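You operate a simulated robot arm through the tools that you are given. There is no shell and no other tool.

The job below is to be done with a simulated robot arm. You get a single attempt, and the scene is never put back.

## Task
Strip module and board off the orange carriage.
Fine: switch off first; white plug into the white port on the rail, then the module upright on the white square, board into the rack's centre slot. Set down upright: module of the orange carriage.

The check looks at the end state, three seconds after you hand in, the way a careful person would. Anything else that was tipped, shoved, dropped, spilled or broken makes it a failure.

## Robot
A 7-joint arm with a two-finger parallel gripper, fixed in place. Base frame: the origin is on the floor under the middle of its stand, x ahead of it, y to its left, z up. Units: m, rad, N and s.
With the tool pointing down near the work surface it reaches from about 0.32 to 0.78 m from the base axis. Its first joint turns from -2.897 to 2.897 rad. Payload 3.91 kg.
The tool frame sits at the grasp point between the pads (the TCP): z along the fingers, y along the line on which they close. The tips reach 0.03 m beyond it. Largest opening 0.11 m; finger width 0.02, thickness 0.01; the body of the gripper, 0.048 by 0.112 m, starts 0.055 m behind the TCP.
Orientation is told as [roll, pitch, yaw] about the base's x, y, z axes, in that order, counted from this pose: with the fingers straight down and closing along the base's y, the tool's x points along the base's -x, its y along +y and its z along -z.

## Interface
- The arm moves only by the tool apply_moves. Its argument "rows" is a list of rows, each a list of 7 numbers: the shift along the tool's x, y, z in units of 50 mm (1.0 is 50 mm), then the turn, a rotation vector about the tool's x, y, z in units of 4 degrees (1.0 is 4 degrees), then the gripper command, from -1 (shut) to 1 (fully open), values between in proportion. In form: [[dx, dy, dz, rx, ry, rz, grip], ...]. A call has 1 to 20 rows; each row shifts and turns the commanded pose from where the row before left it, along the tool's axes as they then stand. A call with a number of a shift or a turn outside -1 to 1 is refused whole. Rows are played at 5 a second. More than 0.05 m and 0.15 rad between two rows, or a gripper value outside its range, and nothing of the call is played. A pose out of reach is approached as far as the arm can. The call stops where the force on the tool passes 40 N (or 10 N more than at its start, if that is more) or the arm is blocked; 0.2 s more then pass. The fingers move at their own pace (about 0.153 m/s each) and stop on an object; they squeeze with about 21 N. The grip force told is the motor's: it shows also when the fingers shut on nothing. Time passes only in rows, and 0.2 s behind the last, so rows that do not move let the fingers close. It gives the time, the measured TCP pose, the force on the tool (base axes), the opening and the grip force at its end, in the units of the frame above (readings bear some noise), with the torque about the TCP (base axes, N m) and any sound that the robot's microphone picked up.
- Cameras (640 x 400 px; columns grow to the right, rows downward): "scene" is fixed at [0.2176, -0.6487, 1.8724]; the picture's right is [0.96, -0.29, 0.00], its down [-0.23, -0.76, -0.60] and it looks along [0.17, 0.58, -0.80] (base axes); focal length 352 px, centre (320, 200). "wrist" rides on the gripper at [0.077, 0.007, -0.114] in the tool frame; the picture's right is [-0.09, 1.00, 0.00], its down [-0.80, -0.07, -0.59] and it looks along [-0.59, -0.05, 0.80] (tool axes); focal length 270 px, centre (320, 200). There is no depth. A picture from a camera that has moved, and an enlarged one, comes with that camera's place and axes in the base frame and with its lens.
- camera(camera): a new picture of that camera. It takes no simulated time.
- lift_body(by): slides the trunk up (or, below 0, down) by that many m; the arm rides with it, the base frame stays. It gives what a move gives, with no picture.
- enlarge(camera, box): a new picture of the part [left, top, right, bottom] of that camera's present view, enlarged. It takes no simulated time.
- hand_in(): hands the job in; it is judged then, once.

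Places have to be worked out from the pictures, the camera data and where the tool is seen. Open the gripper and draw the arm clear of the work before you hand the job in, unless the task says otherwise.

The tools are called as a command line: name --pt "numbers of a row" for each row, then --argument value for the rest, lists and objects as JSON in quotes. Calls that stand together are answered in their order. apply_moves: Moves the arm, as the interface text tells. Its arguments: {"type":"object","properties":{"rows":{"type":"array","items":{"type":"array","items":{"type":"number"}}}},"required":["rows"]} The other tools are called the same way: lift_body (by) moves the trunk up or down; camera (camera) takes a picture; enlarge (camera, box) takes an enlarged picture of a part of a camera's view; hand_in () hands the job in.

At the start:

```text
t: 0.0
ee_pos: [0.3813, -0.15, 1.4292]
tcp_rot: [-0.001, 0.0, -0.002]
force: [0.8, 0.0, -0.2]
ft_torque: [-0.01, -0.01, 0.0]
grip_width: 0.11
grasp_force: 0.1
trunk travel left (down, up): [-0.575, 0.035]
```

scene: 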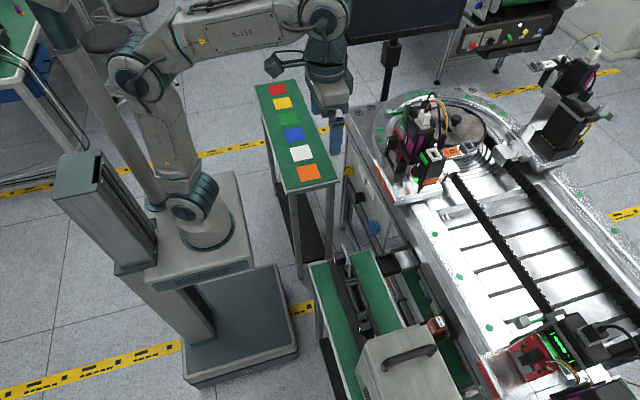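
wrist: 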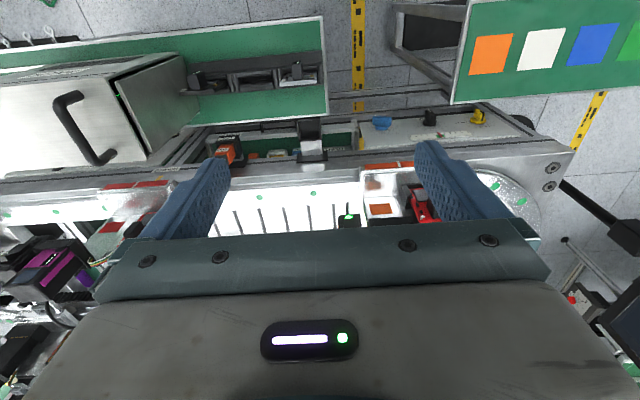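

I start by looking closely at the scene: enlarged views of the carriages, the colour squares, the rail and the rack.

enlarge --camera "scene" --box '[360, 80, 520, 210]'

enlarge --camera "scene" --box '[480, 290, 640, 400]'

enlarge --camera "scene" --box '[500, 30, 640, 190]'

enlarge --camera "scene" --box '[300, 180, 480, 400]'

enlarge --camera "wrist" --box '[180, 80, 480, 240]'

```text
3.08 times, centred on (440, 145) of scene
camera zoom: at [0.2176, -0.6487, 1.8724], right [0.96, -0.29, 0.0], down [-0.23, -0.76, -0.6], along [0.17, 0.58, -0.8], focal length 1084 px, centre (-49, 369)
```

zoom: 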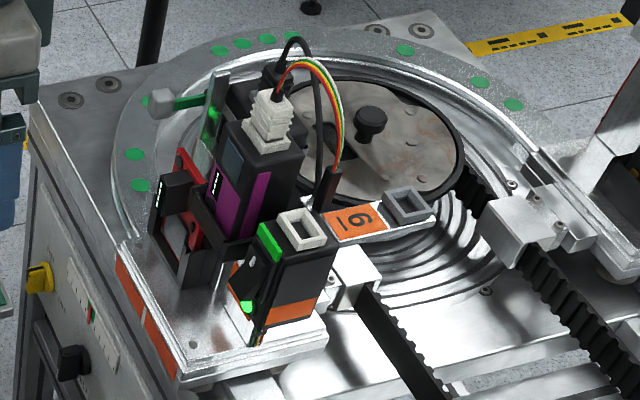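

```text
3.64 times, centred on (560, 345) of scene
camera zoom: at [0.2176, -0.6487, 1.8724], right [0.96, -0.29, 0.0], down [-0.23, -0.76, -0.6], along [0.17, 0.58, -0.8], focal length 1281 px, centre (-553, -327)
```

zoom: 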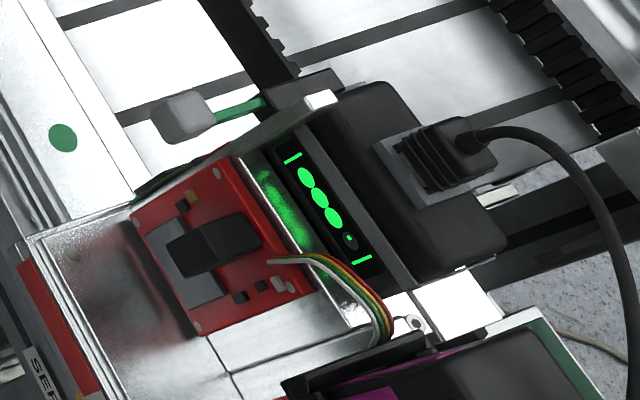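

```text
2.50 times, centred on (570, 110) of scene
camera zoom: at [0.2176, -0.6487, 1.8724], right [0.96, -0.29, 0.0], down [-0.23, -0.76, -0.6], along [0.17, 0.58, -0.8], focal length 881 px, centre (-305, 425)
```

zoom: 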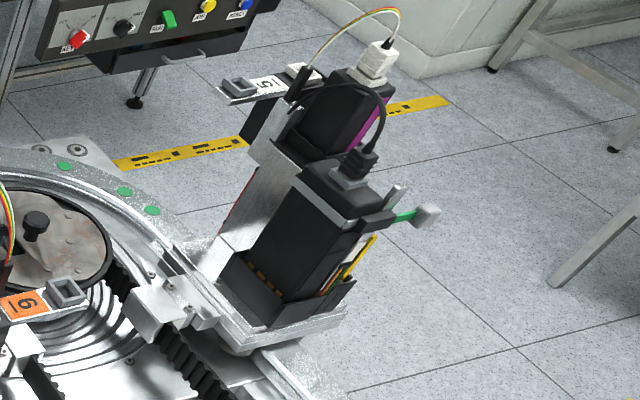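

```text
1.82 times, centred on (390, 290) of scene
camera zoom: at [0.2176, -0.6487, 1.8724], right [0.96, -0.29, 0.0], down [-0.23, -0.76, -0.6], along [0.17, 0.58, -0.8], focal length 640 px, centre (193, 36)
```

zoom: 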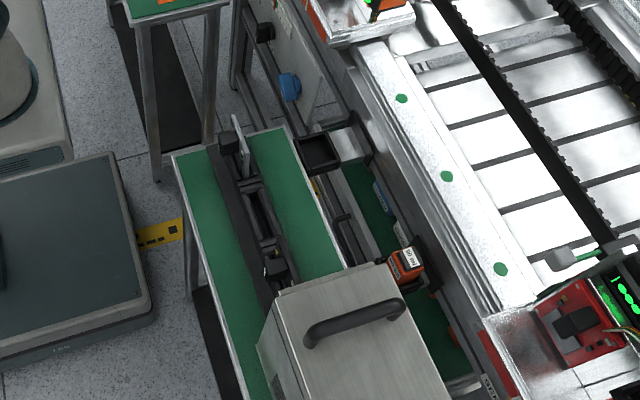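

```text
2.13 times, centred on (330, 160) of wrist
camera zoom: at [0.3037, -0.1436, 1.5461], right [0.09, 1.0, 0.0], down [0.8, -0.07, 0.59], along [0.59, -0.05, -0.8], focal length 577 px, centre (299, 285)
```

zoom: 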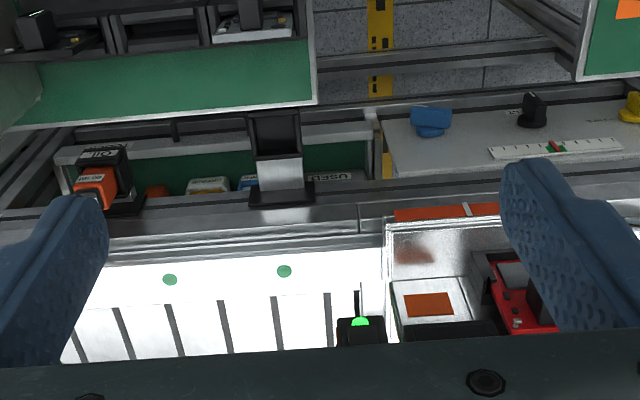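

The orange-tagged carriage (tag "6") is at the near left of the track. By triangulating its near corner I get about (0.65, -0.07, 0.95), and the white square at about (0.44, 0.39, 0.80). I'll move the wrist camera over the carriage, staying high, to see it better.

apply_moves --pt "-0.69 0.7 0.1 0 0 0 1" --pt "-0.69 0.7 0.1 0 0 0 1" --pt "-0.69 0.7 0.1 0 0 0 1" --pt "-0.69 0.7 0.1 0 0 0 1" --pt "-0.69 0.7 0.1 0 0 0 1" --pt "0 0 0 0 0 0 1"

camera --camera "wrist"

camera --camera "scene"

```text
t: 1.4
ee_pos: [0.5512, 0.0253, 1.4053]
tcp_rot: [0.0, -0.001, 0.001]
force: [0.3, -0.2, 0.5]
ft_torque: [0.0, -0.03, -0.01]
grip_width: 0.1097
grasp_force: 0.0
trunk travel left (down, up): [-0.575, 0.035]
```

```text
taken
camera wrist: at [0.4751, 0.0316, 1.5214], right [0.09, 1.0, 0.0], down [0.8, -0.07, 0.6], along [0.59, -0.05, -0.8], focal length 270 px, centre (320, 200)
```

wrist: 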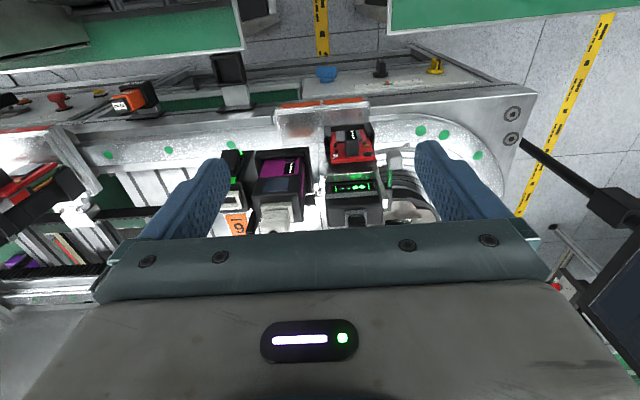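

```text
taken
```

scene: 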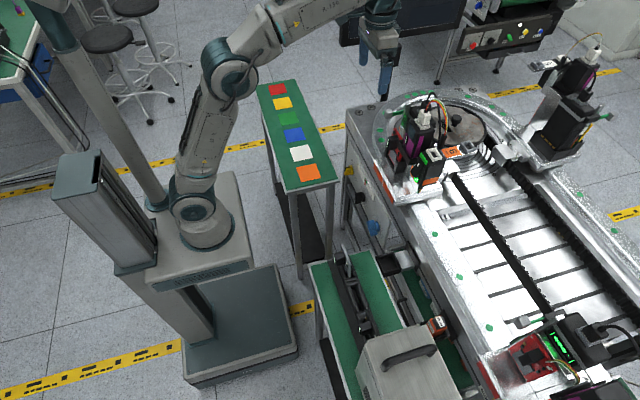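

The wrist camera now sees the carriage. I enlarge that part.

enlarge --camera "wrist" --box '[210, 90, 430, 240]'

enlarge --camera "scene" --box '[380, 85, 490, 210]'

enlarge --camera "scene" --box '[240, 70, 360, 200]'

enlarge --camera "scene" --box '[320, 240, 440, 350]'

```text
2.67 times, centred on (320, 165) of wrist
camera zoom: at [0.4751, 0.0316, 1.5214], right [0.09, 1.0, 0.0], down [0.8, -0.07, 0.6], along [0.59, -0.05, -0.8], focal length 721 px, centre (320, 293)
```

zoom: 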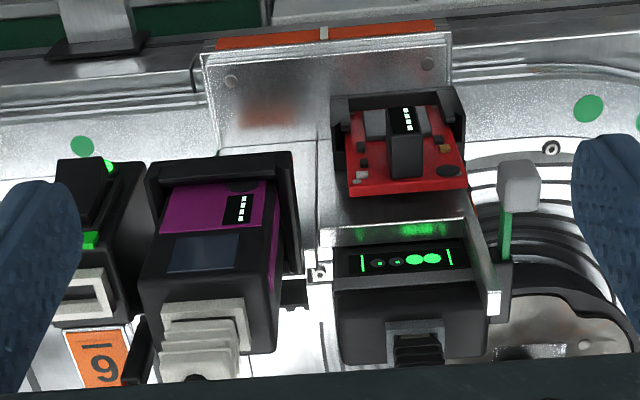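

```text
3.20 times, centred on (435, 148) of scene
camera zoom: at [0.2176, -0.6487, 1.8724], right [0.96, -0.29, 0.0], down [-0.23, -0.76, -0.6], along [0.17, 0.58, -0.8], focal length 1127 px, centre (-48, 368)
```

zoom: 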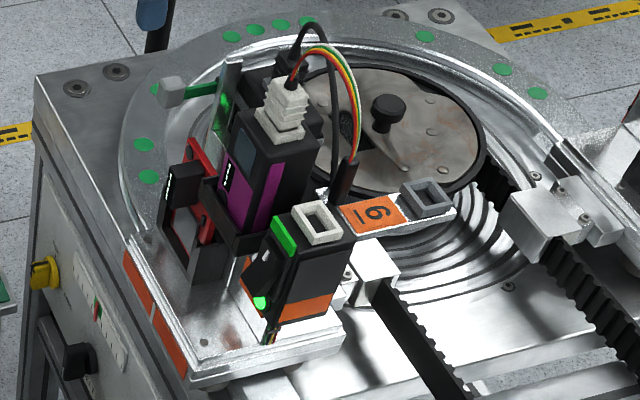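

```text
3.08 times, centred on (300, 135) of scene
camera zoom: at [0.2176, -0.6487, 1.8724], right [0.96, -0.29, 0.0], down [-0.23, -0.76, -0.6], along [0.17, 0.58, -0.8], focal length 1084 px, centre (382, 400)
```

zoom: 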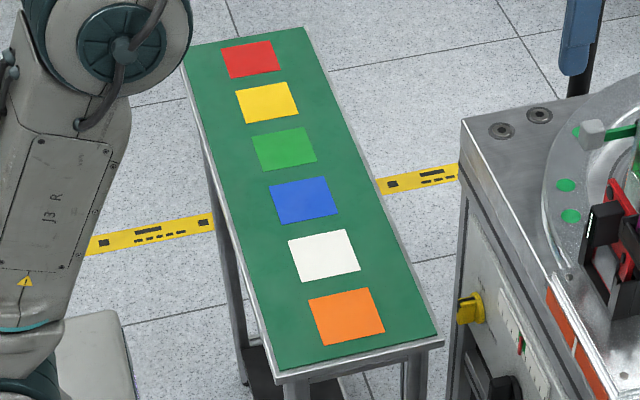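

```text
3.64 times, centred on (380, 295) of scene
camera zoom: at [0.2176, -0.6487, 1.8724], right [0.96, -0.29, 0.0], down [-0.23, -0.76, -0.6], along [0.17, 0.58, -0.8], focal length 1281 px, centre (102, -146)
```

zoom: 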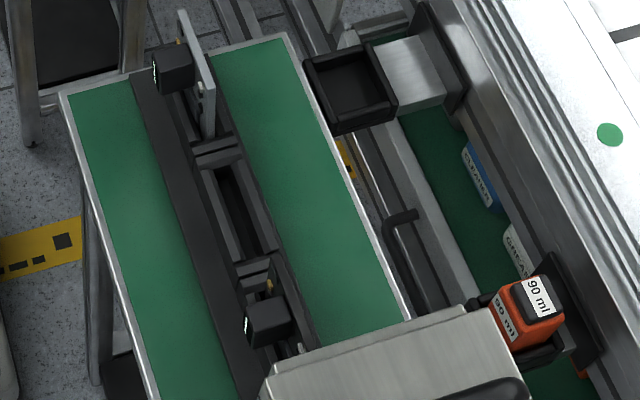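

The heights I triangulated are: rail with the white port z≈1.21 at (0.693, -0.116), white plug at about (0.684, -0.041, 1.267), red board chip at about (0.66, 0.07, 1.08). I back off and tilt the wrist forward so I can see the front faces and the switch.

apply_moves --pt "0.75 -0.37 0.5 0 0 0 1" --pt "0.75 -0.37 0.5 0 0 0 1" --pt "0.75 -0.37 0.5 0 0 0 1" --pt "0.75 -0.37 0.5 0 0 0 1" --pt "0 0 0 0 -1 0 1" --pt "0 0 0 0 -1 0 1" --pt "0 0 0 0 -1 0 1" --pt "0 0 0 0 -1 0 1" --pt "0 0 0 0 -1 0 1" --pt "0 0 0 0 -1 0 1" --pt "0 0 0 0 -1 0 1" --pt "0 0 0 0 0 0 1"

camera --camera "wrist"

```text
t: 4.0
ee_pos: [0.4016, -0.0496, 1.3052]
tcp_rot: [0.0, -0.49, 0.0]
force: [-0.6, 0.0, 0.1]
ft_torque: [-0.01, 0.0, -0.03]
grip_width: 0.11
grasp_force: 0.1
trunk travel left (down, up): [-0.575, 0.035]
```

```text
taken
camera wrist: at [0.2812, -0.0428, 1.3715], right [0.08, 1.0, 0.04], down [0.43, -0.07, 0.9], along [0.9, -0.05, -0.43], focal length 270 px, centre (320, 200)
```

wrist: 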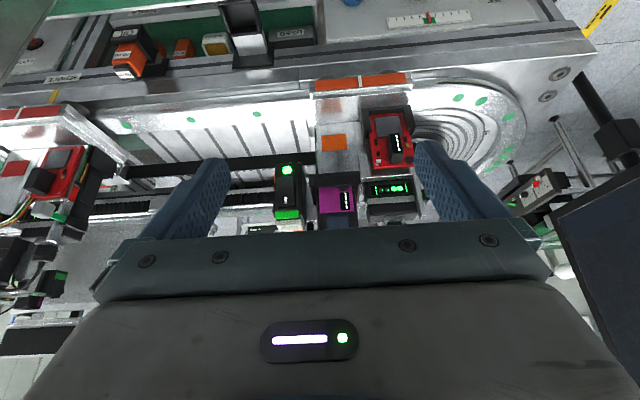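

enlarge --camera "wrist" --box '[250, 70, 430, 235]'

enlarge --camera "wrist" --box '[255, 150, 335, 235]'

enlarge --camera "wrist" --box '[350, 90, 430, 225]'

```text
2.42 times, centred on (340, 152) of wrist
camera zoom: at [0.2812, -0.0428, 1.3715], right [0.08, 1.0, 0.04], down [0.43, -0.07, 0.9], along [0.9, -0.05, -0.43], focal length 655 px, centre (272, 315)
```

zoom: 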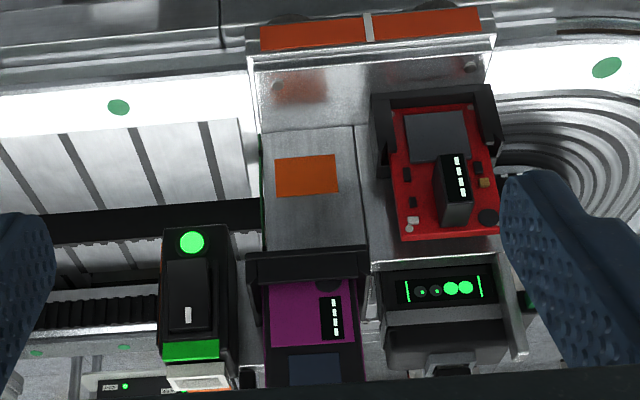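

```text
4.71 times, centred on (295, 192) of wrist
camera zoom: at [0.2812, -0.0428, 1.3715], right [0.08, 1.0, 0.04], down [0.43, -0.07, 0.9], along [0.9, -0.05, -0.43], focal length 1272 px, centre (438, 235)
```

zoom: 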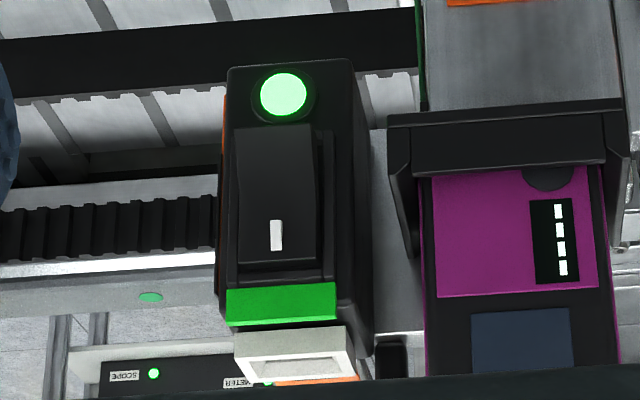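

```text
2.96 times, centred on (390, 158) of wrist
camera zoom: at [0.2812, -0.0428, 1.3715], right [0.08, 1.0, 0.04], down [0.43, -0.07, 0.9], along [0.9, -0.05, -0.43], focal length 801 px, centre (113, 326)
```

zoom: 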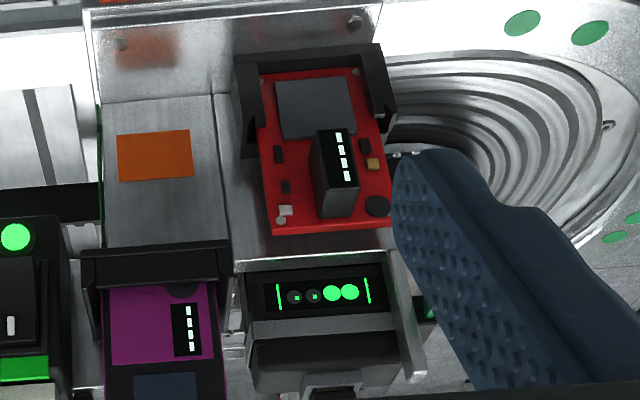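

The switch is a rocker with a lit green LED on the front of the port tower, and the "I" mark is on its upper end. I move closer for detail on the rocker, the module holder and the board holder.

apply_moves --pt "-0.494 -0.333 0.49 0 0 0 1" --pt "-0.494 -0.333 0.49 0 0 0 1" --pt "-0.494 -0.333 0.49 0 0 0 1" --pt "0 0 0 0 0 0 1"

camera --camera "wrist"

enlarge --camera "wrist" --box '[280, 110, 400, 230]'

enlarge --camera "wrist" --box '[340, 70, 460, 225]'

```text
t: 5.0
ee_pos: [0.5013, -0.1003, 1.2735]
tcp_rot: [-0.001, -0.488, 0.001]
force: [0.3, -0.2, 0.1]
ft_torque: [0.0, -0.01, -0.02]
grip_width: 0.1102
grasp_force: 0.0
trunk travel left (down, up): [-0.575, 0.035]
```

```text
taken
camera wrist: at [0.3812, -0.093, 1.3407], right [0.08, 1.0, 0.04], down [0.43, -0.07, 0.9], along [0.9, -0.05, -0.43], focal length 270 px, centre (320, 200)
```

wrist: 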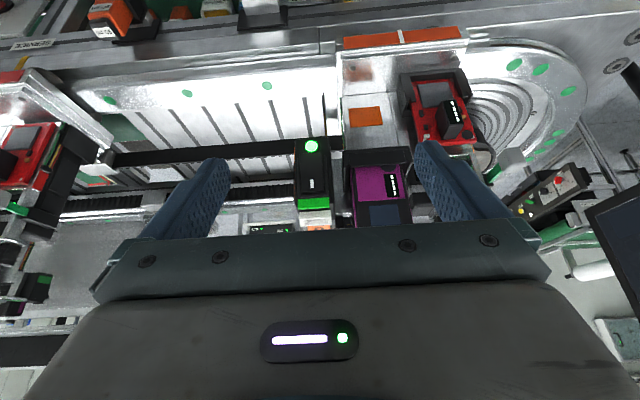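

```text
3.33 times, centred on (340, 170) of wrist
camera zoom: at [0.3812, -0.093, 1.3407], right [0.08, 1.0, 0.04], down [0.43, -0.07, 0.9], along [0.9, -0.05, -0.43], focal length 901 px, centre (253, 300)
```

zoom: 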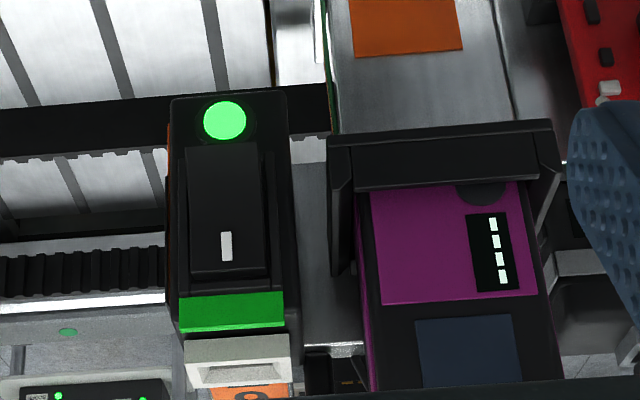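

```text
2.58 times, centred on (400, 148) of wrist
camera zoom: at [0.3812, -0.093, 1.3407], right [0.08, 1.0, 0.04], down [0.43, -0.07, 0.9], along [0.9, -0.05, -0.43], focal length 698 px, centre (114, 336)
```

zoom: 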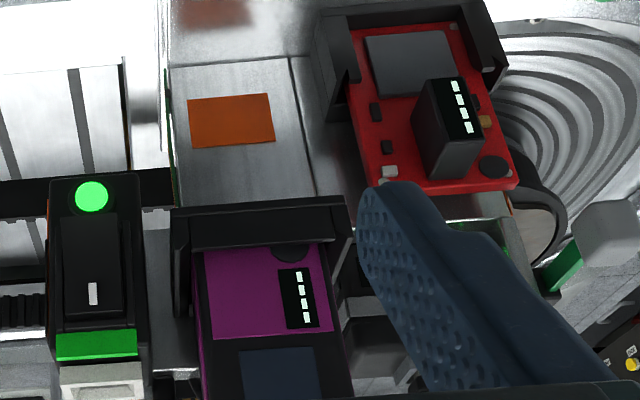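

I check the rocker from the side with the scene camera.

enlarge --camera "scene" --box '[410, 140, 460, 200]'

enlarge --camera "scene" --box '[380, 90, 450, 165]'

enlarge --camera "scene" --box '[330, 245, 400, 310]'

```text
6.67 times, centred on (435, 170) of scene
camera zoom: at [0.2176, -0.6487, 1.8724], right [0.96, -0.29, 0.0], down [-0.23, -0.76, -0.6], along [0.17, 0.58, -0.8], focal length 2348 px, centre (-447, 400)
```

zoom: 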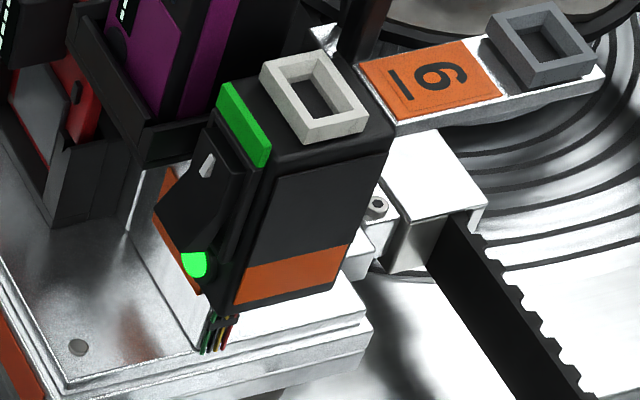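

```text
5.33 times, centred on (415, 128) of scene
camera zoom: at [0.2176, -0.6487, 1.8724], right [0.96, -0.29, 0.0], down [-0.23, -0.76, -0.6], along [0.17, 0.58, -0.8], focal length 1879 px, centre (-187, 587)
```

zoom: 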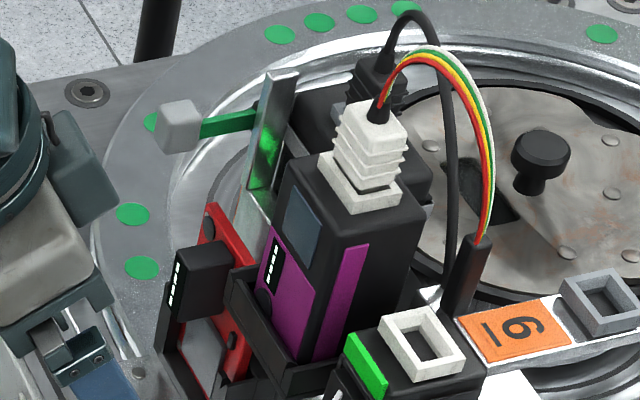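

```text
6.15 times, centred on (365, 278) of scene
camera zoom: at [0.2176, -0.6487, 1.8724], right [0.96, -0.29, 0.0], down [-0.23, -0.76, -0.6], along [0.17, 0.58, -0.8], focal length 2168 px, centre (43, -277)
```

zoom: 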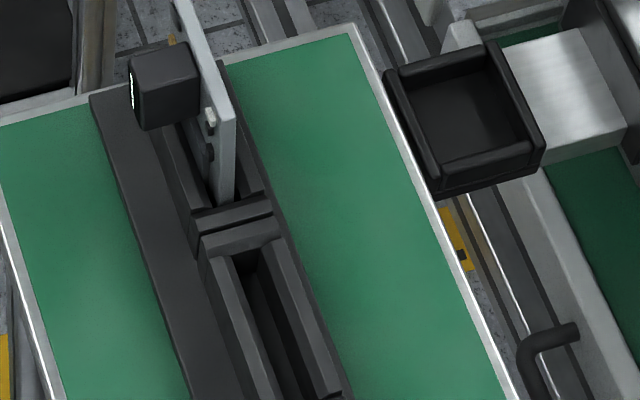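

I can see the geometry now: the "I" end of the rocker is pressed in (on), and the lower end by the LED sticks out, so it has to be pressed there. Before that I want a top view of the plug, port, module and board, so I raise, level the tool and go over the carriage.

apply_moves --pt "-0.375 0 -0.707 0 0 0 1" --pt "-0.375 0 -0.707 0 0 0 1" --pt "-0.375 0 -0.707 0 0 0 1" --pt "-0.375 0 -0.707 0 0 0 1" --pt "0 0 0 0 1 0 1" --pt "0 0 0 0 1 0 1" --pt "0 0 0 0 1 0 1" --pt "0 0 0 0 1 0 1" --pt "0 0 0 0 1 0 1" --pt "0 0 0 0 1 0 1" --pt "0 0 0 0 1 0 1" --pt "-0.95 0.25 0 0 0 0 1" --pt "-0.95 0.25 0 0 0 0 1" --pt "-0.95 0.25 0 0 0 0 1" --pt "-0.95 0.25 0 0 0 0 1" --pt "0 0 0 0 0 0 1"

camera --camera "wrist"

camera --camera "scene"

```text
t: 8.4
ee_pos: [0.5903, -0.0677, 1.4115]
tcp_rot: [-0.001, -0.005, 0.001]
force: [-0.7, -0.7, 0.1]
ft_torque: [-0.01, -0.01, -0.06]
grip_width: 0.11
grasp_force: 0.1
out of reach, approached as far as the arm can: row 13, 14, 15
trunk travel left (down, up): [-0.575, 0.035]
```

```text
taken
camera wrist: at [0.5129, -0.0612, 1.5274], right [0.09, 1.0, 0.0], down [0.8, -0.07, 0.6], along [0.6, -0.05, -0.8], focal length 270 px, centre (320, 200)
```

wrist: 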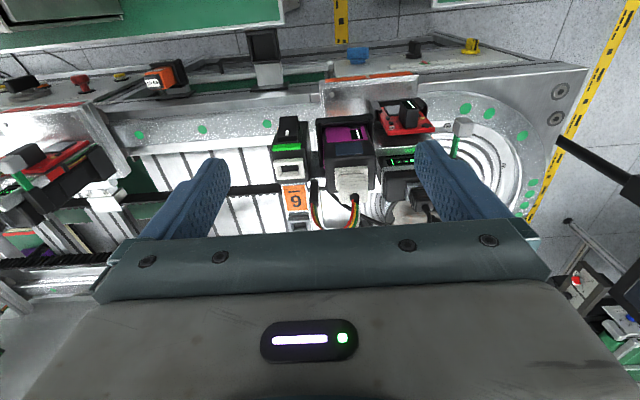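

```text
taken
```

scene: 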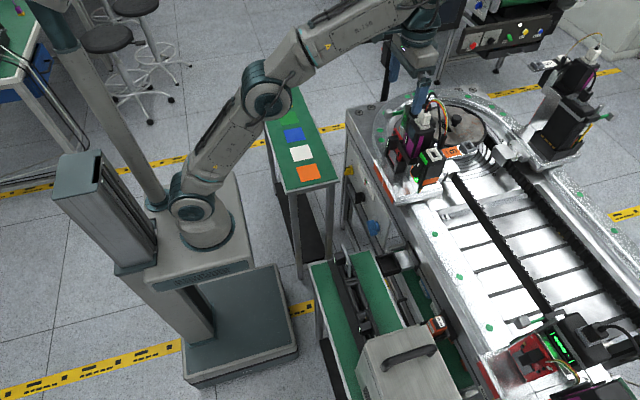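

The arm's reach ended at x≈0.59 at this height. The view is useful anyway, so I enlarge it.

enlarge --camera "wrist" --box '[255, 60, 455, 240]'

enlarge --camera "wrist" --box '[265, 110, 385, 235]'

enlarge --camera "scene" --box '[395, 70, 475, 150]'

```text
2.22 times, centred on (355, 150) of wrist
camera zoom: at [0.5129, -0.0612, 1.5274], right [0.09, 1.0, 0.0], down [0.8, -0.07, 0.6], along [0.6, -0.05, -0.8], focal length 601 px, centre (242, 311)
```

zoom: 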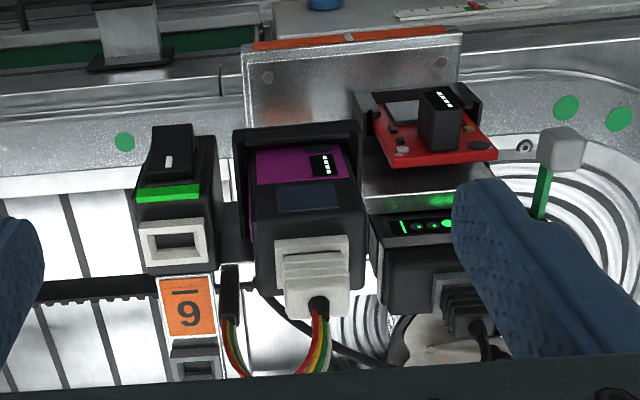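

```text
3.20 times, centred on (325, 172) of wrist
camera zoom: at [0.5129, -0.0612, 1.5274], right [0.09, 1.0, 0.0], down [0.8, -0.07, 0.6], along [0.6, -0.05, -0.8], focal length 865 px, centre (304, 288)
```

zoom: 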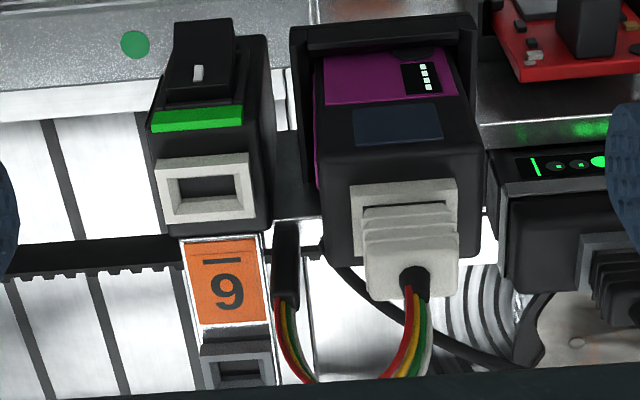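

```text
5.00 times, centred on (435, 110) of scene
camera zoom: at [0.2176, -0.6487, 1.8724], right [0.96, -0.29, 0.0], down [-0.23, -0.76, -0.6], along [0.17, 0.58, -0.8], focal length 1761 px, centre (-255, 650)
```

zoom: 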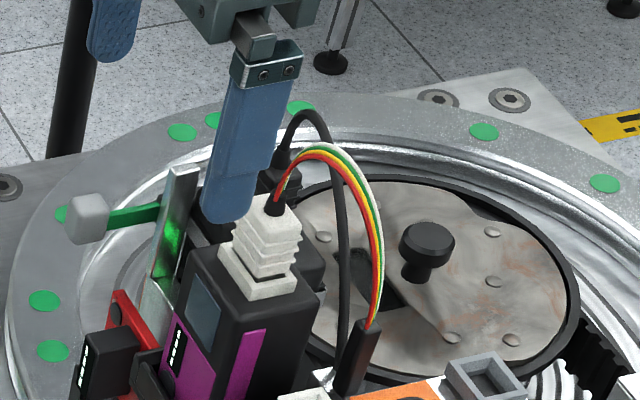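

Triangulated positions:
- Port rim: about (0.689, -0.118, 1.214)
- Plug top: about (0.683, -0.040, 1.293)
- Board top edge: z≈1.117, x≈0.70, y 0.034–0.105. It leans back slightly, and its chip handle is at about (0.658–0.697, 0.063).

I back off and check where the commanded pose stands before tilting for a frontal view.

apply_moves --pt "0.6 0.15 0.55 0 0 0 1" --pt "0.6 0.15 0.55 0 0 0 1" --pt "0.6 0.15 0.55 0 0 0 1" --pt "0.6 0.15 0.55 0 0 0 1" --pt "0 0 0 0 0 0 1"

```text
t: 9.6
ee_pos: [0.4699, -0.037, 1.2998]
tcp_rot: [0.0, 0.0, 0.001]
force: [0.2, 1.2, -0.8]
ft_torque: [-0.01, -0.02, -0.01]
grip_width: 0.1098
grasp_force: 0.0
trunk travel left (down, up): [-0.575, 0.035]
```

The pose is as intended, since commands restart from where the arm actually is. I now tilt 44° forward for a frontal view.

apply_moves --pt "0 0 0 0 -1 0 1" --pt "0 0 0 0 -1 0 1" --pt "0 0 0 0 -1 0 1" --pt "0 0 0 0 -1 0 1" --pt "0 0 0 0 -1 0 1" --pt "0 0 0 0 -1 0 1" --pt "0 0 0 0 -1 0 1" --pt "0 0 0 0 -1 0 1" --pt "0 0 0 0 -1 0 1" --pt "0 0 0 0 -1 0 1" --pt "0 0 0 0 -1 0 1" --pt "0 0 0 0 0 0 1"

camera --camera "wrist"

enlarge --camera "wrist" --box '[220, 60, 440, 235]'

```text
t: 12.2
ee_pos: [0.4697, -0.0374, 1.2998]
tcp_rot: [0.001, -0.77, 0.0]
force: [0.2, 0.1, 0.3]
ft_torque: [0.02, 0.02, 0.04]
grip_width: 0.1101
grasp_force: 0.0
trunk travel left (down, up): [-0.575, 0.035]
```

```text
taken
camera wrist: at [0.3351, -0.0306, 1.3302], right [0.06, 1.0, 0.06], down [0.16, -0.07, 0.98], along [0.98, -0.05, -0.17], focal length 270 px, centre (320, 200)
```

wrist: 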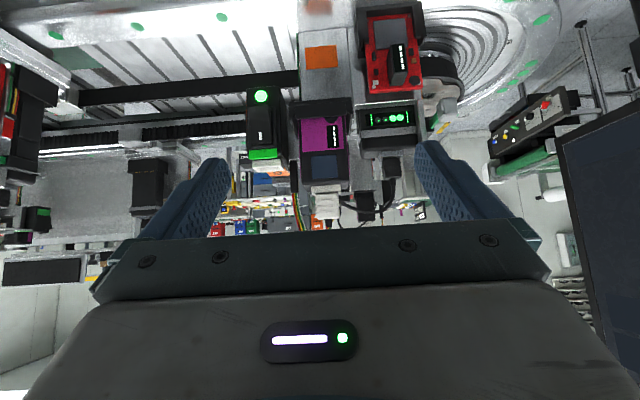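

```text
2.29 times, centred on (330, 148) of wrist
camera zoom: at [0.3351, -0.0306, 1.3302], right [0.06, 1.0, 0.06], down [0.16, -0.07, 0.98], along [0.98, -0.05, -0.17], focal length 618 px, centre (297, 320)
```

zoom: 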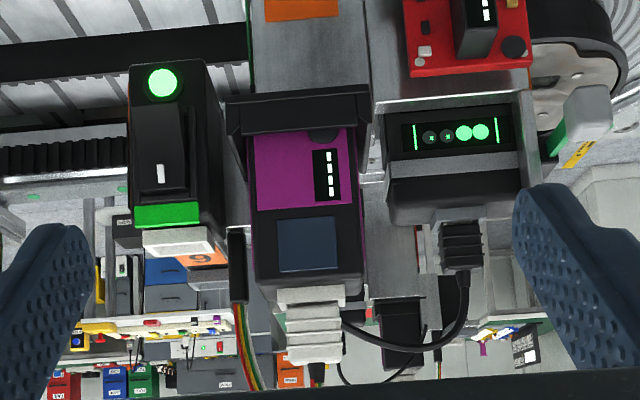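

The front view gives: module top front edge at about (0.660, -0.040, 1.253), its socket rim at z≈1.268, plug body z≈1.268–1.295 and about 0.03 wide in y. The rocker's protruding lower end is near (0.645, -0.118, 1.156). I now turn the tool almost horizontal with the gripper shut, ready to press.

apply_moves --pt "0 0 0 0 -1 0 0" --pt "0 0 0 0 -1 0 -1" --pt "0 0 0 0 -1 0 -1" --pt "0 0 0 0 -1 0 -1" --pt "0 0 0 0 -1 0 -1" --pt "0 0 0 0 -1 0 -1" --pt "0 0 0 0 -1 0 -1" --pt "0 0 0 0 -1 0 -1" --pt "0 0 0 0 -1 0 -1" --pt "0 0 0 0 -1 0 -1" --pt "0 0 0 0 -0.22 0 -1" --pt "0 0 0 0 0 0 -1"

camera --camera "scene"

```text
t: 14.8
ee_pos: [0.4718, -0.0371, 1.3002]
tcp_rot: [0.002, -1.481, 0.001]
force: [0.7, -0.6, 0.2]
ft_torque: [0.0, 0.02, 0.02]
grip_width: 0.0001
grasp_force: 20.7
trunk travel left (down, up): [-0.575, 0.035]
```

```text
taken
```

scene: 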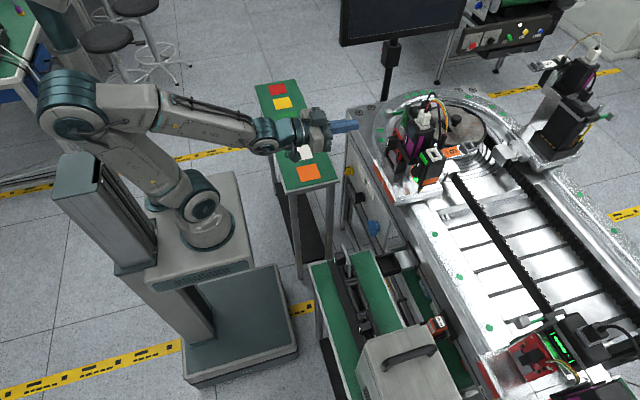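

The fingertip shows up in the scene camera within about 1 px of where I computed it, so the calibration is good. I move to just in front of the rocker's lower end (tip at x≈0.625, z≈1.156).

apply_moves --pt "0.531 -0.324 0.54 0 0 0 -1" --pt "0.531 -0.324 0.54 0 0 0 -1" --pt "0.531 -0.324 0.54 0 0 0 -1" --pt "0.531 -0.324 0.54 0 0 0 -1" --pt "0.531 -0.324 0.54 0 0 0 -1" --pt "0 0 0 0 0 0 -1"

enlarge --camera "scene" --box '[390, 130, 470, 210]'

camera --camera "wrist"

```text
t: 16.2
ee_pos: [0.5932, -0.1187, 1.1559]
tcp_rot: [0.002, -1.482, -0.003]
force: [1.1, -0.9, -0.5]
ft_torque: [-0.02, 0.01, 0.01]
grip_width: 0.0
grasp_force: 21.0
trunk travel left (down, up): [-0.575, 0.035]
```

```text
5.00 times, centred on (430, 170) of scene
camera zoom: at [0.2176, -0.6487, 1.8724], right [0.96, -0.29, 0.0], down [-0.23, -0.76, -0.6], along [0.17, 0.58, -0.8], focal length 1761 px, centre (-230, 350)
```

zoom: 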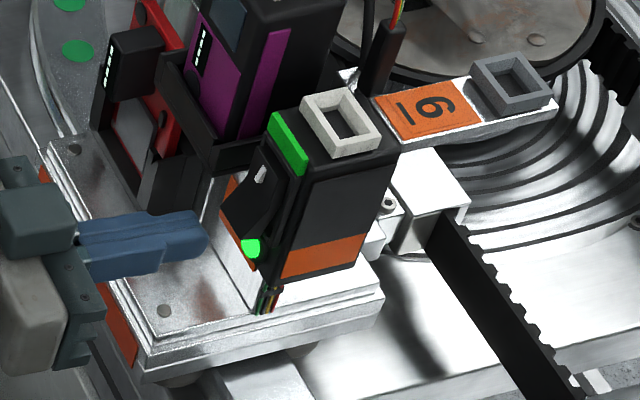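

```text
taken
camera wrist: at [0.4722, -0.1113, 1.0905], right [0.01, 1.0, 0.09], down [-0.52, -0.07, 0.85], along [0.85, -0.05, 0.52], focal length 270 px, centre (320, 200)
```

wrist: 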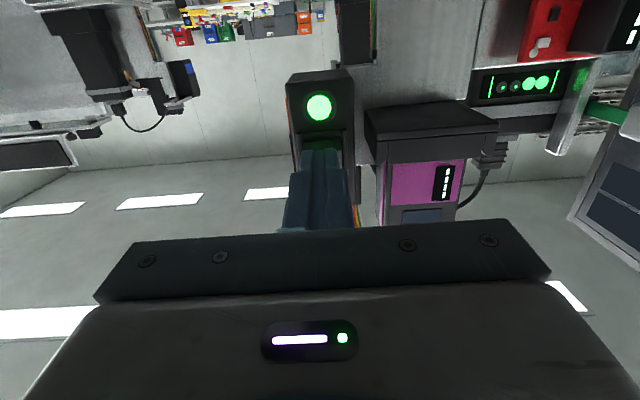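

The closed fingertips line up with the protruding lower half of the rocker, above the LED. I push forward in small steps, watching force and sound.

apply_moves --pt "-0.009 0 0.1 0 0 0 -1" --pt "-0.009 0 0.1 0 0 0 -1" --pt "-0.009 0 0.1 0 0 0 -1" --pt "-0.009 0 0.1 0 0 0 -1"

enlarge --camera "scene" --box '[400, 140, 460, 200]'

```text
t: 17.2
ee_pos: [0.6125, -0.118, 1.1567]
tcp_rot: [0.006, -1.482, -0.006]
force: [-1.6, -0.3, -0.6]
ft_torque: [0.0, 0.03, -0.03]
grip_width: 0.0
grasp_force: 21.9
trunk travel left (down, up): [-0.575, 0.035]
```

```text
6.67 times, centred on (430, 170) of scene
camera zoom: at [0.2176, -0.6487, 1.8724], right [0.96, -0.29, 0.0], down [-0.23, -0.76, -0.6], along [0.17, 0.58, -0.8], focal length 2348 px, centre (-413, 400)
```

zoom: 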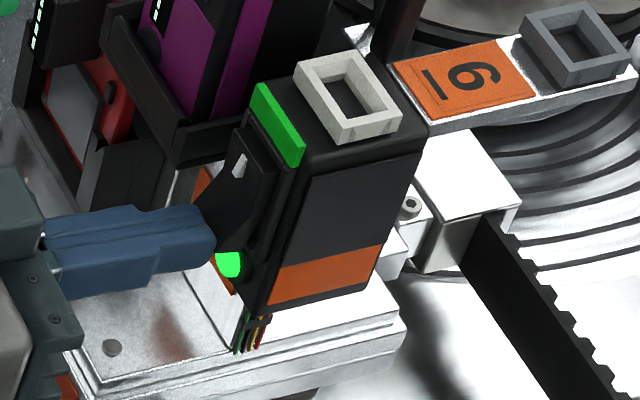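

The tip is just about at the rocker and the force is still near zero. I keep pressing in small steps.

apply_moves --pt "-0.009 0 0.1 0 0 0 -1" --pt "-0.005 0 0.06 0 0 0 -1" --pt "-0.005 0 0.06 0 0 0 -1"

enlarge --camera "scene" --box '[400, 140, 460, 200]'

```text
t: 18.0
ee_pos: [0.6215, -0.1194, 1.1558]
tcp_rot: [0.004, -1.481, -0.003]
force: [-9.9, 0.1, -1.3]
ft_torque: [0.14, -0.05, 0.06]
grip_width: 0.0
grasp_force: 21.0
trunk travel left (down, up): [-0.575, 0.035]
heard: click
```

```text
6.67 times, centred on (430, 170) of scene
camera zoom: at [0.2176, -0.6487, 1.8724], right [0.96, -0.29, 0.0], down [-0.23, -0.76, -0.6], along [0.17, 0.58, -0.8], focal length 2348 px, centre (-413, 400)
```

zoom: 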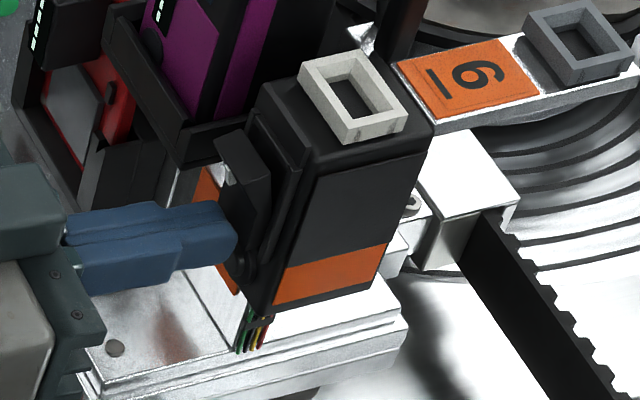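

A click was heard, the LED and green strip went dark, and the rocker flipped. I retract straight back and check that everything stays put.

apply_moves --pt "0.02 0 -0.25 0 0 0 -1" --pt "0.05 0 -0.6 0 0 0 -1" --pt "0.05 0 -0.6 0 0 0 -1" --pt "0 0 0 0 0 0 -1"

enlarge --camera "scene" --box '[400, 140, 460, 200]'

enlarge --camera "scene" --box '[360, 80, 520, 210]'

```text
t: 19.0
ee_pos: [0.5501, -0.1172, 1.156]
tcp_rot: [0.0, -1.482, 0.001]
force: [0.0, 0.2, -0.7]
ft_torque: [0.01, 0.03, 0.01]
grip_width: 0.0002
grasp_force: 21.2
trunk travel left (down, up): [-0.575, 0.035]
```

```text
6.67 times, centred on (430, 170) of scene
camera zoom: at [0.2176, -0.6487, 1.8724], right [0.96, -0.29, 0.0], down [-0.23, -0.76, -0.6], along [0.17, 0.58, -0.8], focal length 2348 px, centre (-413, 400)
```

zoom: 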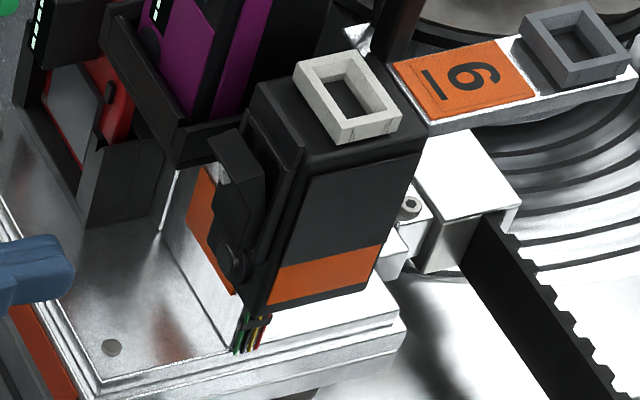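

```text
3.08 times, centred on (440, 145) of scene
camera zoom: at [0.2176, -0.6487, 1.8724], right [0.96, -0.29, 0.0], down [-0.23, -0.76, -0.6], along [0.17, 0.58, -0.8], focal length 1084 px, centre (-49, 369)
```

zoom: 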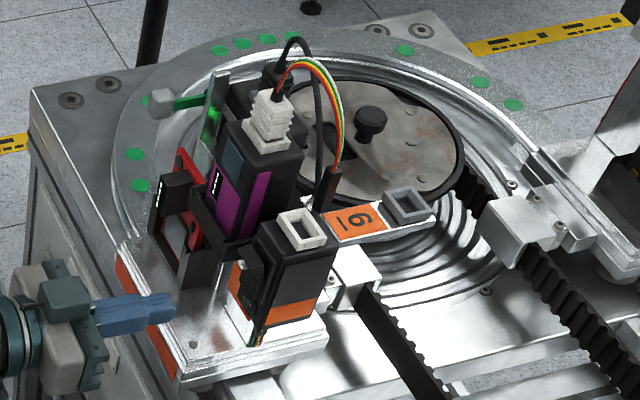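

Everything sprang back to its place; the rocker is off with its LED dark. Next I take the plug: I rise to z≈1.284 in line with it (y≈-0.040), with the fingers half open and still short of it.

apply_moves --pt "-0.657 0.388 0.168 0 0 0 -1" --pt "-0.657 0.388 0.168 0 0 0 -0.5" --pt "-0.657 0.388 0.168 0 0 0 0" --pt "-0.657 0.388 0.168 0 0 0 0" --pt "0 0 0 0 0 0 0" --pt "0 0 0 0 0 0 0"

camera --camera "wrist"

enlarge --camera "scene" --box '[390, 80, 470, 160]'

```text
t: 20.4
ee_pos: [0.5979, -0.0406, 1.2828]
tcp_rot: [-0.001, -1.483, 0.0]
force: [-0.4, -0.1, 0.1]
ft_torque: [0.0, 0.0, 0.02]
grip_width: 0.0549
grasp_force: 0.1
trunk travel left (down, up): [-0.575, 0.035]
```

```text
taken
camera wrist: at [0.4755, -0.0337, 1.2191], right [0.01, 1.0, 0.09], down [-0.52, -0.07, 0.85], along [0.85, -0.05, 0.52], focal length 270 px, centre (320, 200)
```

wrist: 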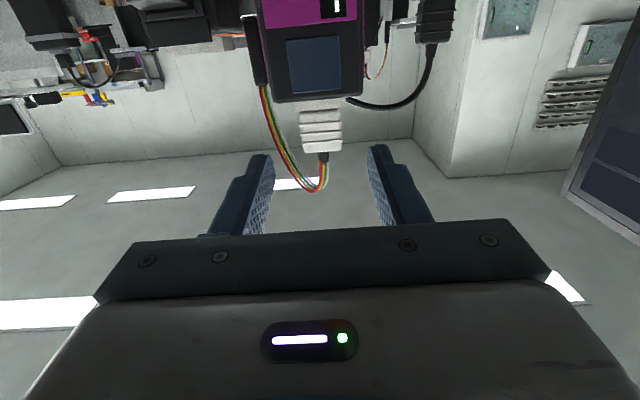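

```text
5.00 times, centred on (430, 120) of scene
camera zoom: at [0.2176, -0.6487, 1.8724], right [0.96, -0.29, 0.0], down [-0.23, -0.76, -0.6], along [0.17, 0.58, -0.8], focal length 1761 px, centre (-230, 600)
```

zoom: 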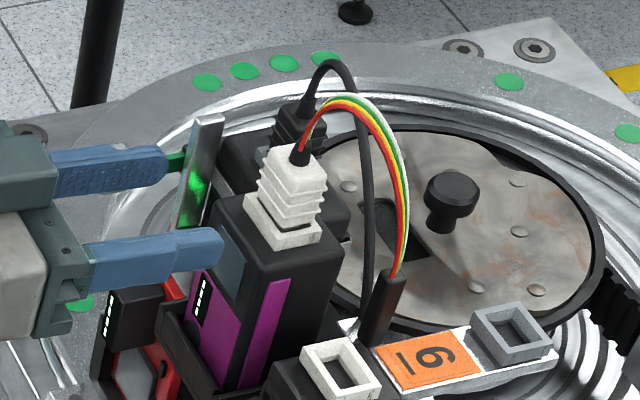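

The upward-looking wrist view shows the plug between the finger lines. I enlarge it to check the alignment.

enlarge --camera "wrist" --box '[250, 60, 400, 200]'

enlarge --camera "scene" --box '[410, 95, 450, 135]'

```text
2.86 times, centred on (325, 130) of wrist
camera zoom: at [0.4755, -0.0337, 1.2191], right [0.01, 1.0, 0.09], down [-0.52, -0.07, 0.85], along [0.85, -0.05, 0.52], focal length 772 px, centre (306, 400)
```

zoom: 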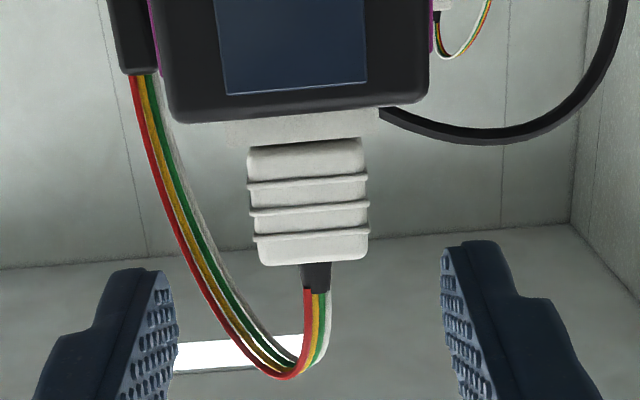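

```text
10.00 times, centred on (430, 115) of scene
camera zoom: at [0.2176, -0.6487, 1.8724], right [0.96, -0.29, 0.0], down [-0.23, -0.76, -0.6], along [0.17, 0.58, -0.8], focal length 3522 px, centre (-780, 1050)
```

zoom: 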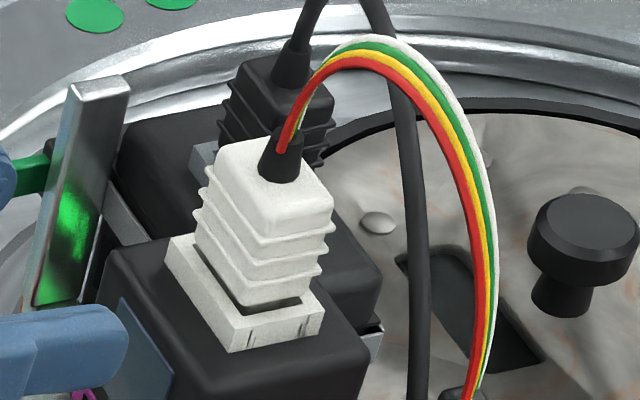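

The plug is centred at y≈-0.040 with its body at z≈1.264–1.294, so a TCP height of 1.281 suits it. I move in to x≈0.675 with the fingers on both sides of the plug, not closing yet.

apply_moves --pt "-0.032 0.004 0.513 0 0 0 0" --pt "-0.032 0.004 0.513 0 0 0 0" --pt "-0.032 0.004 0.513 0 0 0 0" --pt "0 0 0 0 0 0 0"

enlarge --camera "wrist" --box '[230, 60, 410, 220]'

enlarge --camera "scene" --box '[400, 85, 460, 145]'

```text
t: 21.4
ee_pos: [0.6728, -0.0403, 1.2817]
tcp_rot: [-0.002, -1.481, -0.001]
force: [-0.2, 0.2, 0.1]
ft_torque: [-0.02, 0.02, -0.01]
grip_width: 0.0551
grasp_force: 0.0
trunk travel left (down, up): [-0.575, 0.035]
```

```text
2.50 times, centred on (320, 140) of wrist
camera zoom: at [0.5531, -0.0333, 1.2172], right [0.01, 1.0, 0.09], down [-0.52, -0.07, 0.85], along [0.85, -0.05, 0.52], focal length 676 px, centre (320, 350)
```

zoom: 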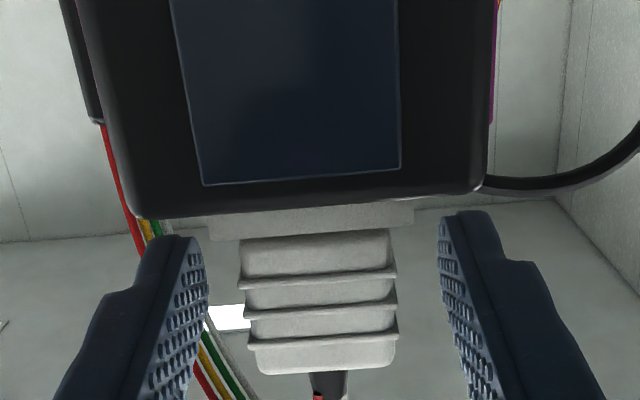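

```text
6.67 times, centred on (430, 115) of scene
camera zoom: at [0.2176, -0.6487, 1.8724], right [0.96, -0.29, 0.0], down [-0.23, -0.76, -0.6], along [0.17, 0.58, -0.8], focal length 2348 px, centre (-413, 767)
```

zoom: 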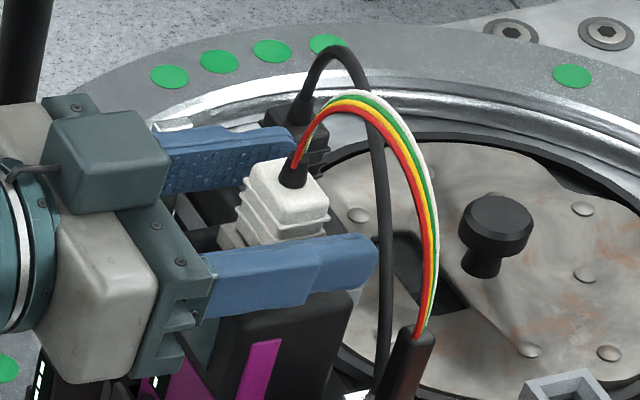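

The plug sits centred between the pads. I close on it.

apply_moves --pt "0 0 0 0 0 0 -0.4" --pt "0 0 0 0 0 0 -0.6" --pt "0 0 0 0 0 0 -1" --pt "0 0 0 0 0 0 -1" --pt "0 0 0 0 0 0 -1"

```text
t: 22.6
ee_pos: [0.6731, -0.0387, 1.2814]
tcp_rot: [-0.003, -1.481, 0.002]
force: [-0.9, 0.5, 0.5]
ft_torque: [0.01, -0.01, 0.0]
grip_width: 0.0292
grasp_force: 21.2
trunk travel left (down, up): [-0.575, 0.035]
```

The plug is held (0.029 m, 21 N). I pull it straight up in small steps.

apply_moves --pt "-0.1 0 -0.009 0 0 0 -1" --pt "-0.1 0 -0.009 0 0 0 -1" --pt "-0.1 0 -0.009 0 0 0 -1" --pt "-0.1 0 -0.009 0 0 0 -1"

enlarge --camera "wrist" --box '[230, 60, 410, 220]'

enlarge --camera "scene" --box '[400, 85, 460, 145]'

```text
t: 23.6
ee_pos: [0.6725, -0.0404, 1.3025]
tcp_rot: [0.0, -1.481, -0.001]
force: [-0.3, 0.0, 0.0]
ft_torque: [0.02, -0.04, -0.02]
grip_width: 0.0289
grasp_force: 20.7
trunk travel left (down, up): [-0.575, 0.035]
```

```text
2.50 times, centred on (320, 140) of wrist
camera zoom: at [0.5525, -0.0333, 1.2374], right [0.01, 1.0, 0.09], down [-0.52, -0.07, 0.85], along [0.85, -0.05, 0.52], focal length 676 px, centre (320, 350)
```

zoom: 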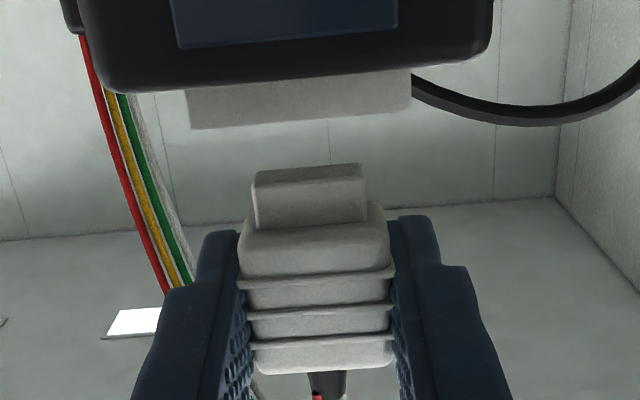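

```text
6.67 times, centred on (430, 115) of scene
camera zoom: at [0.2176, -0.6487, 1.8724], right [0.96, -0.29, 0.0], down [-0.23, -0.76, -0.6], along [0.17, 0.58, -0.8], focal length 2348 px, centre (-413, 767)
```

zoom: 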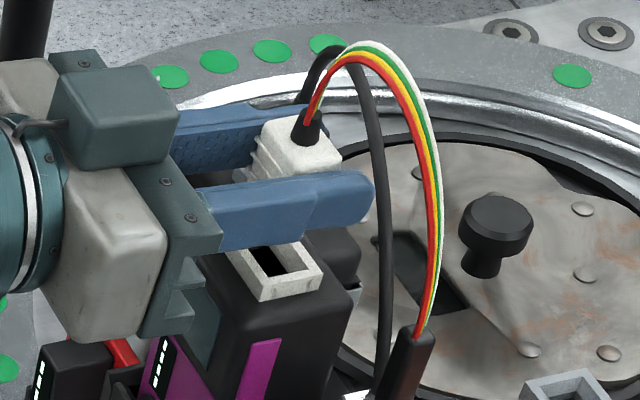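

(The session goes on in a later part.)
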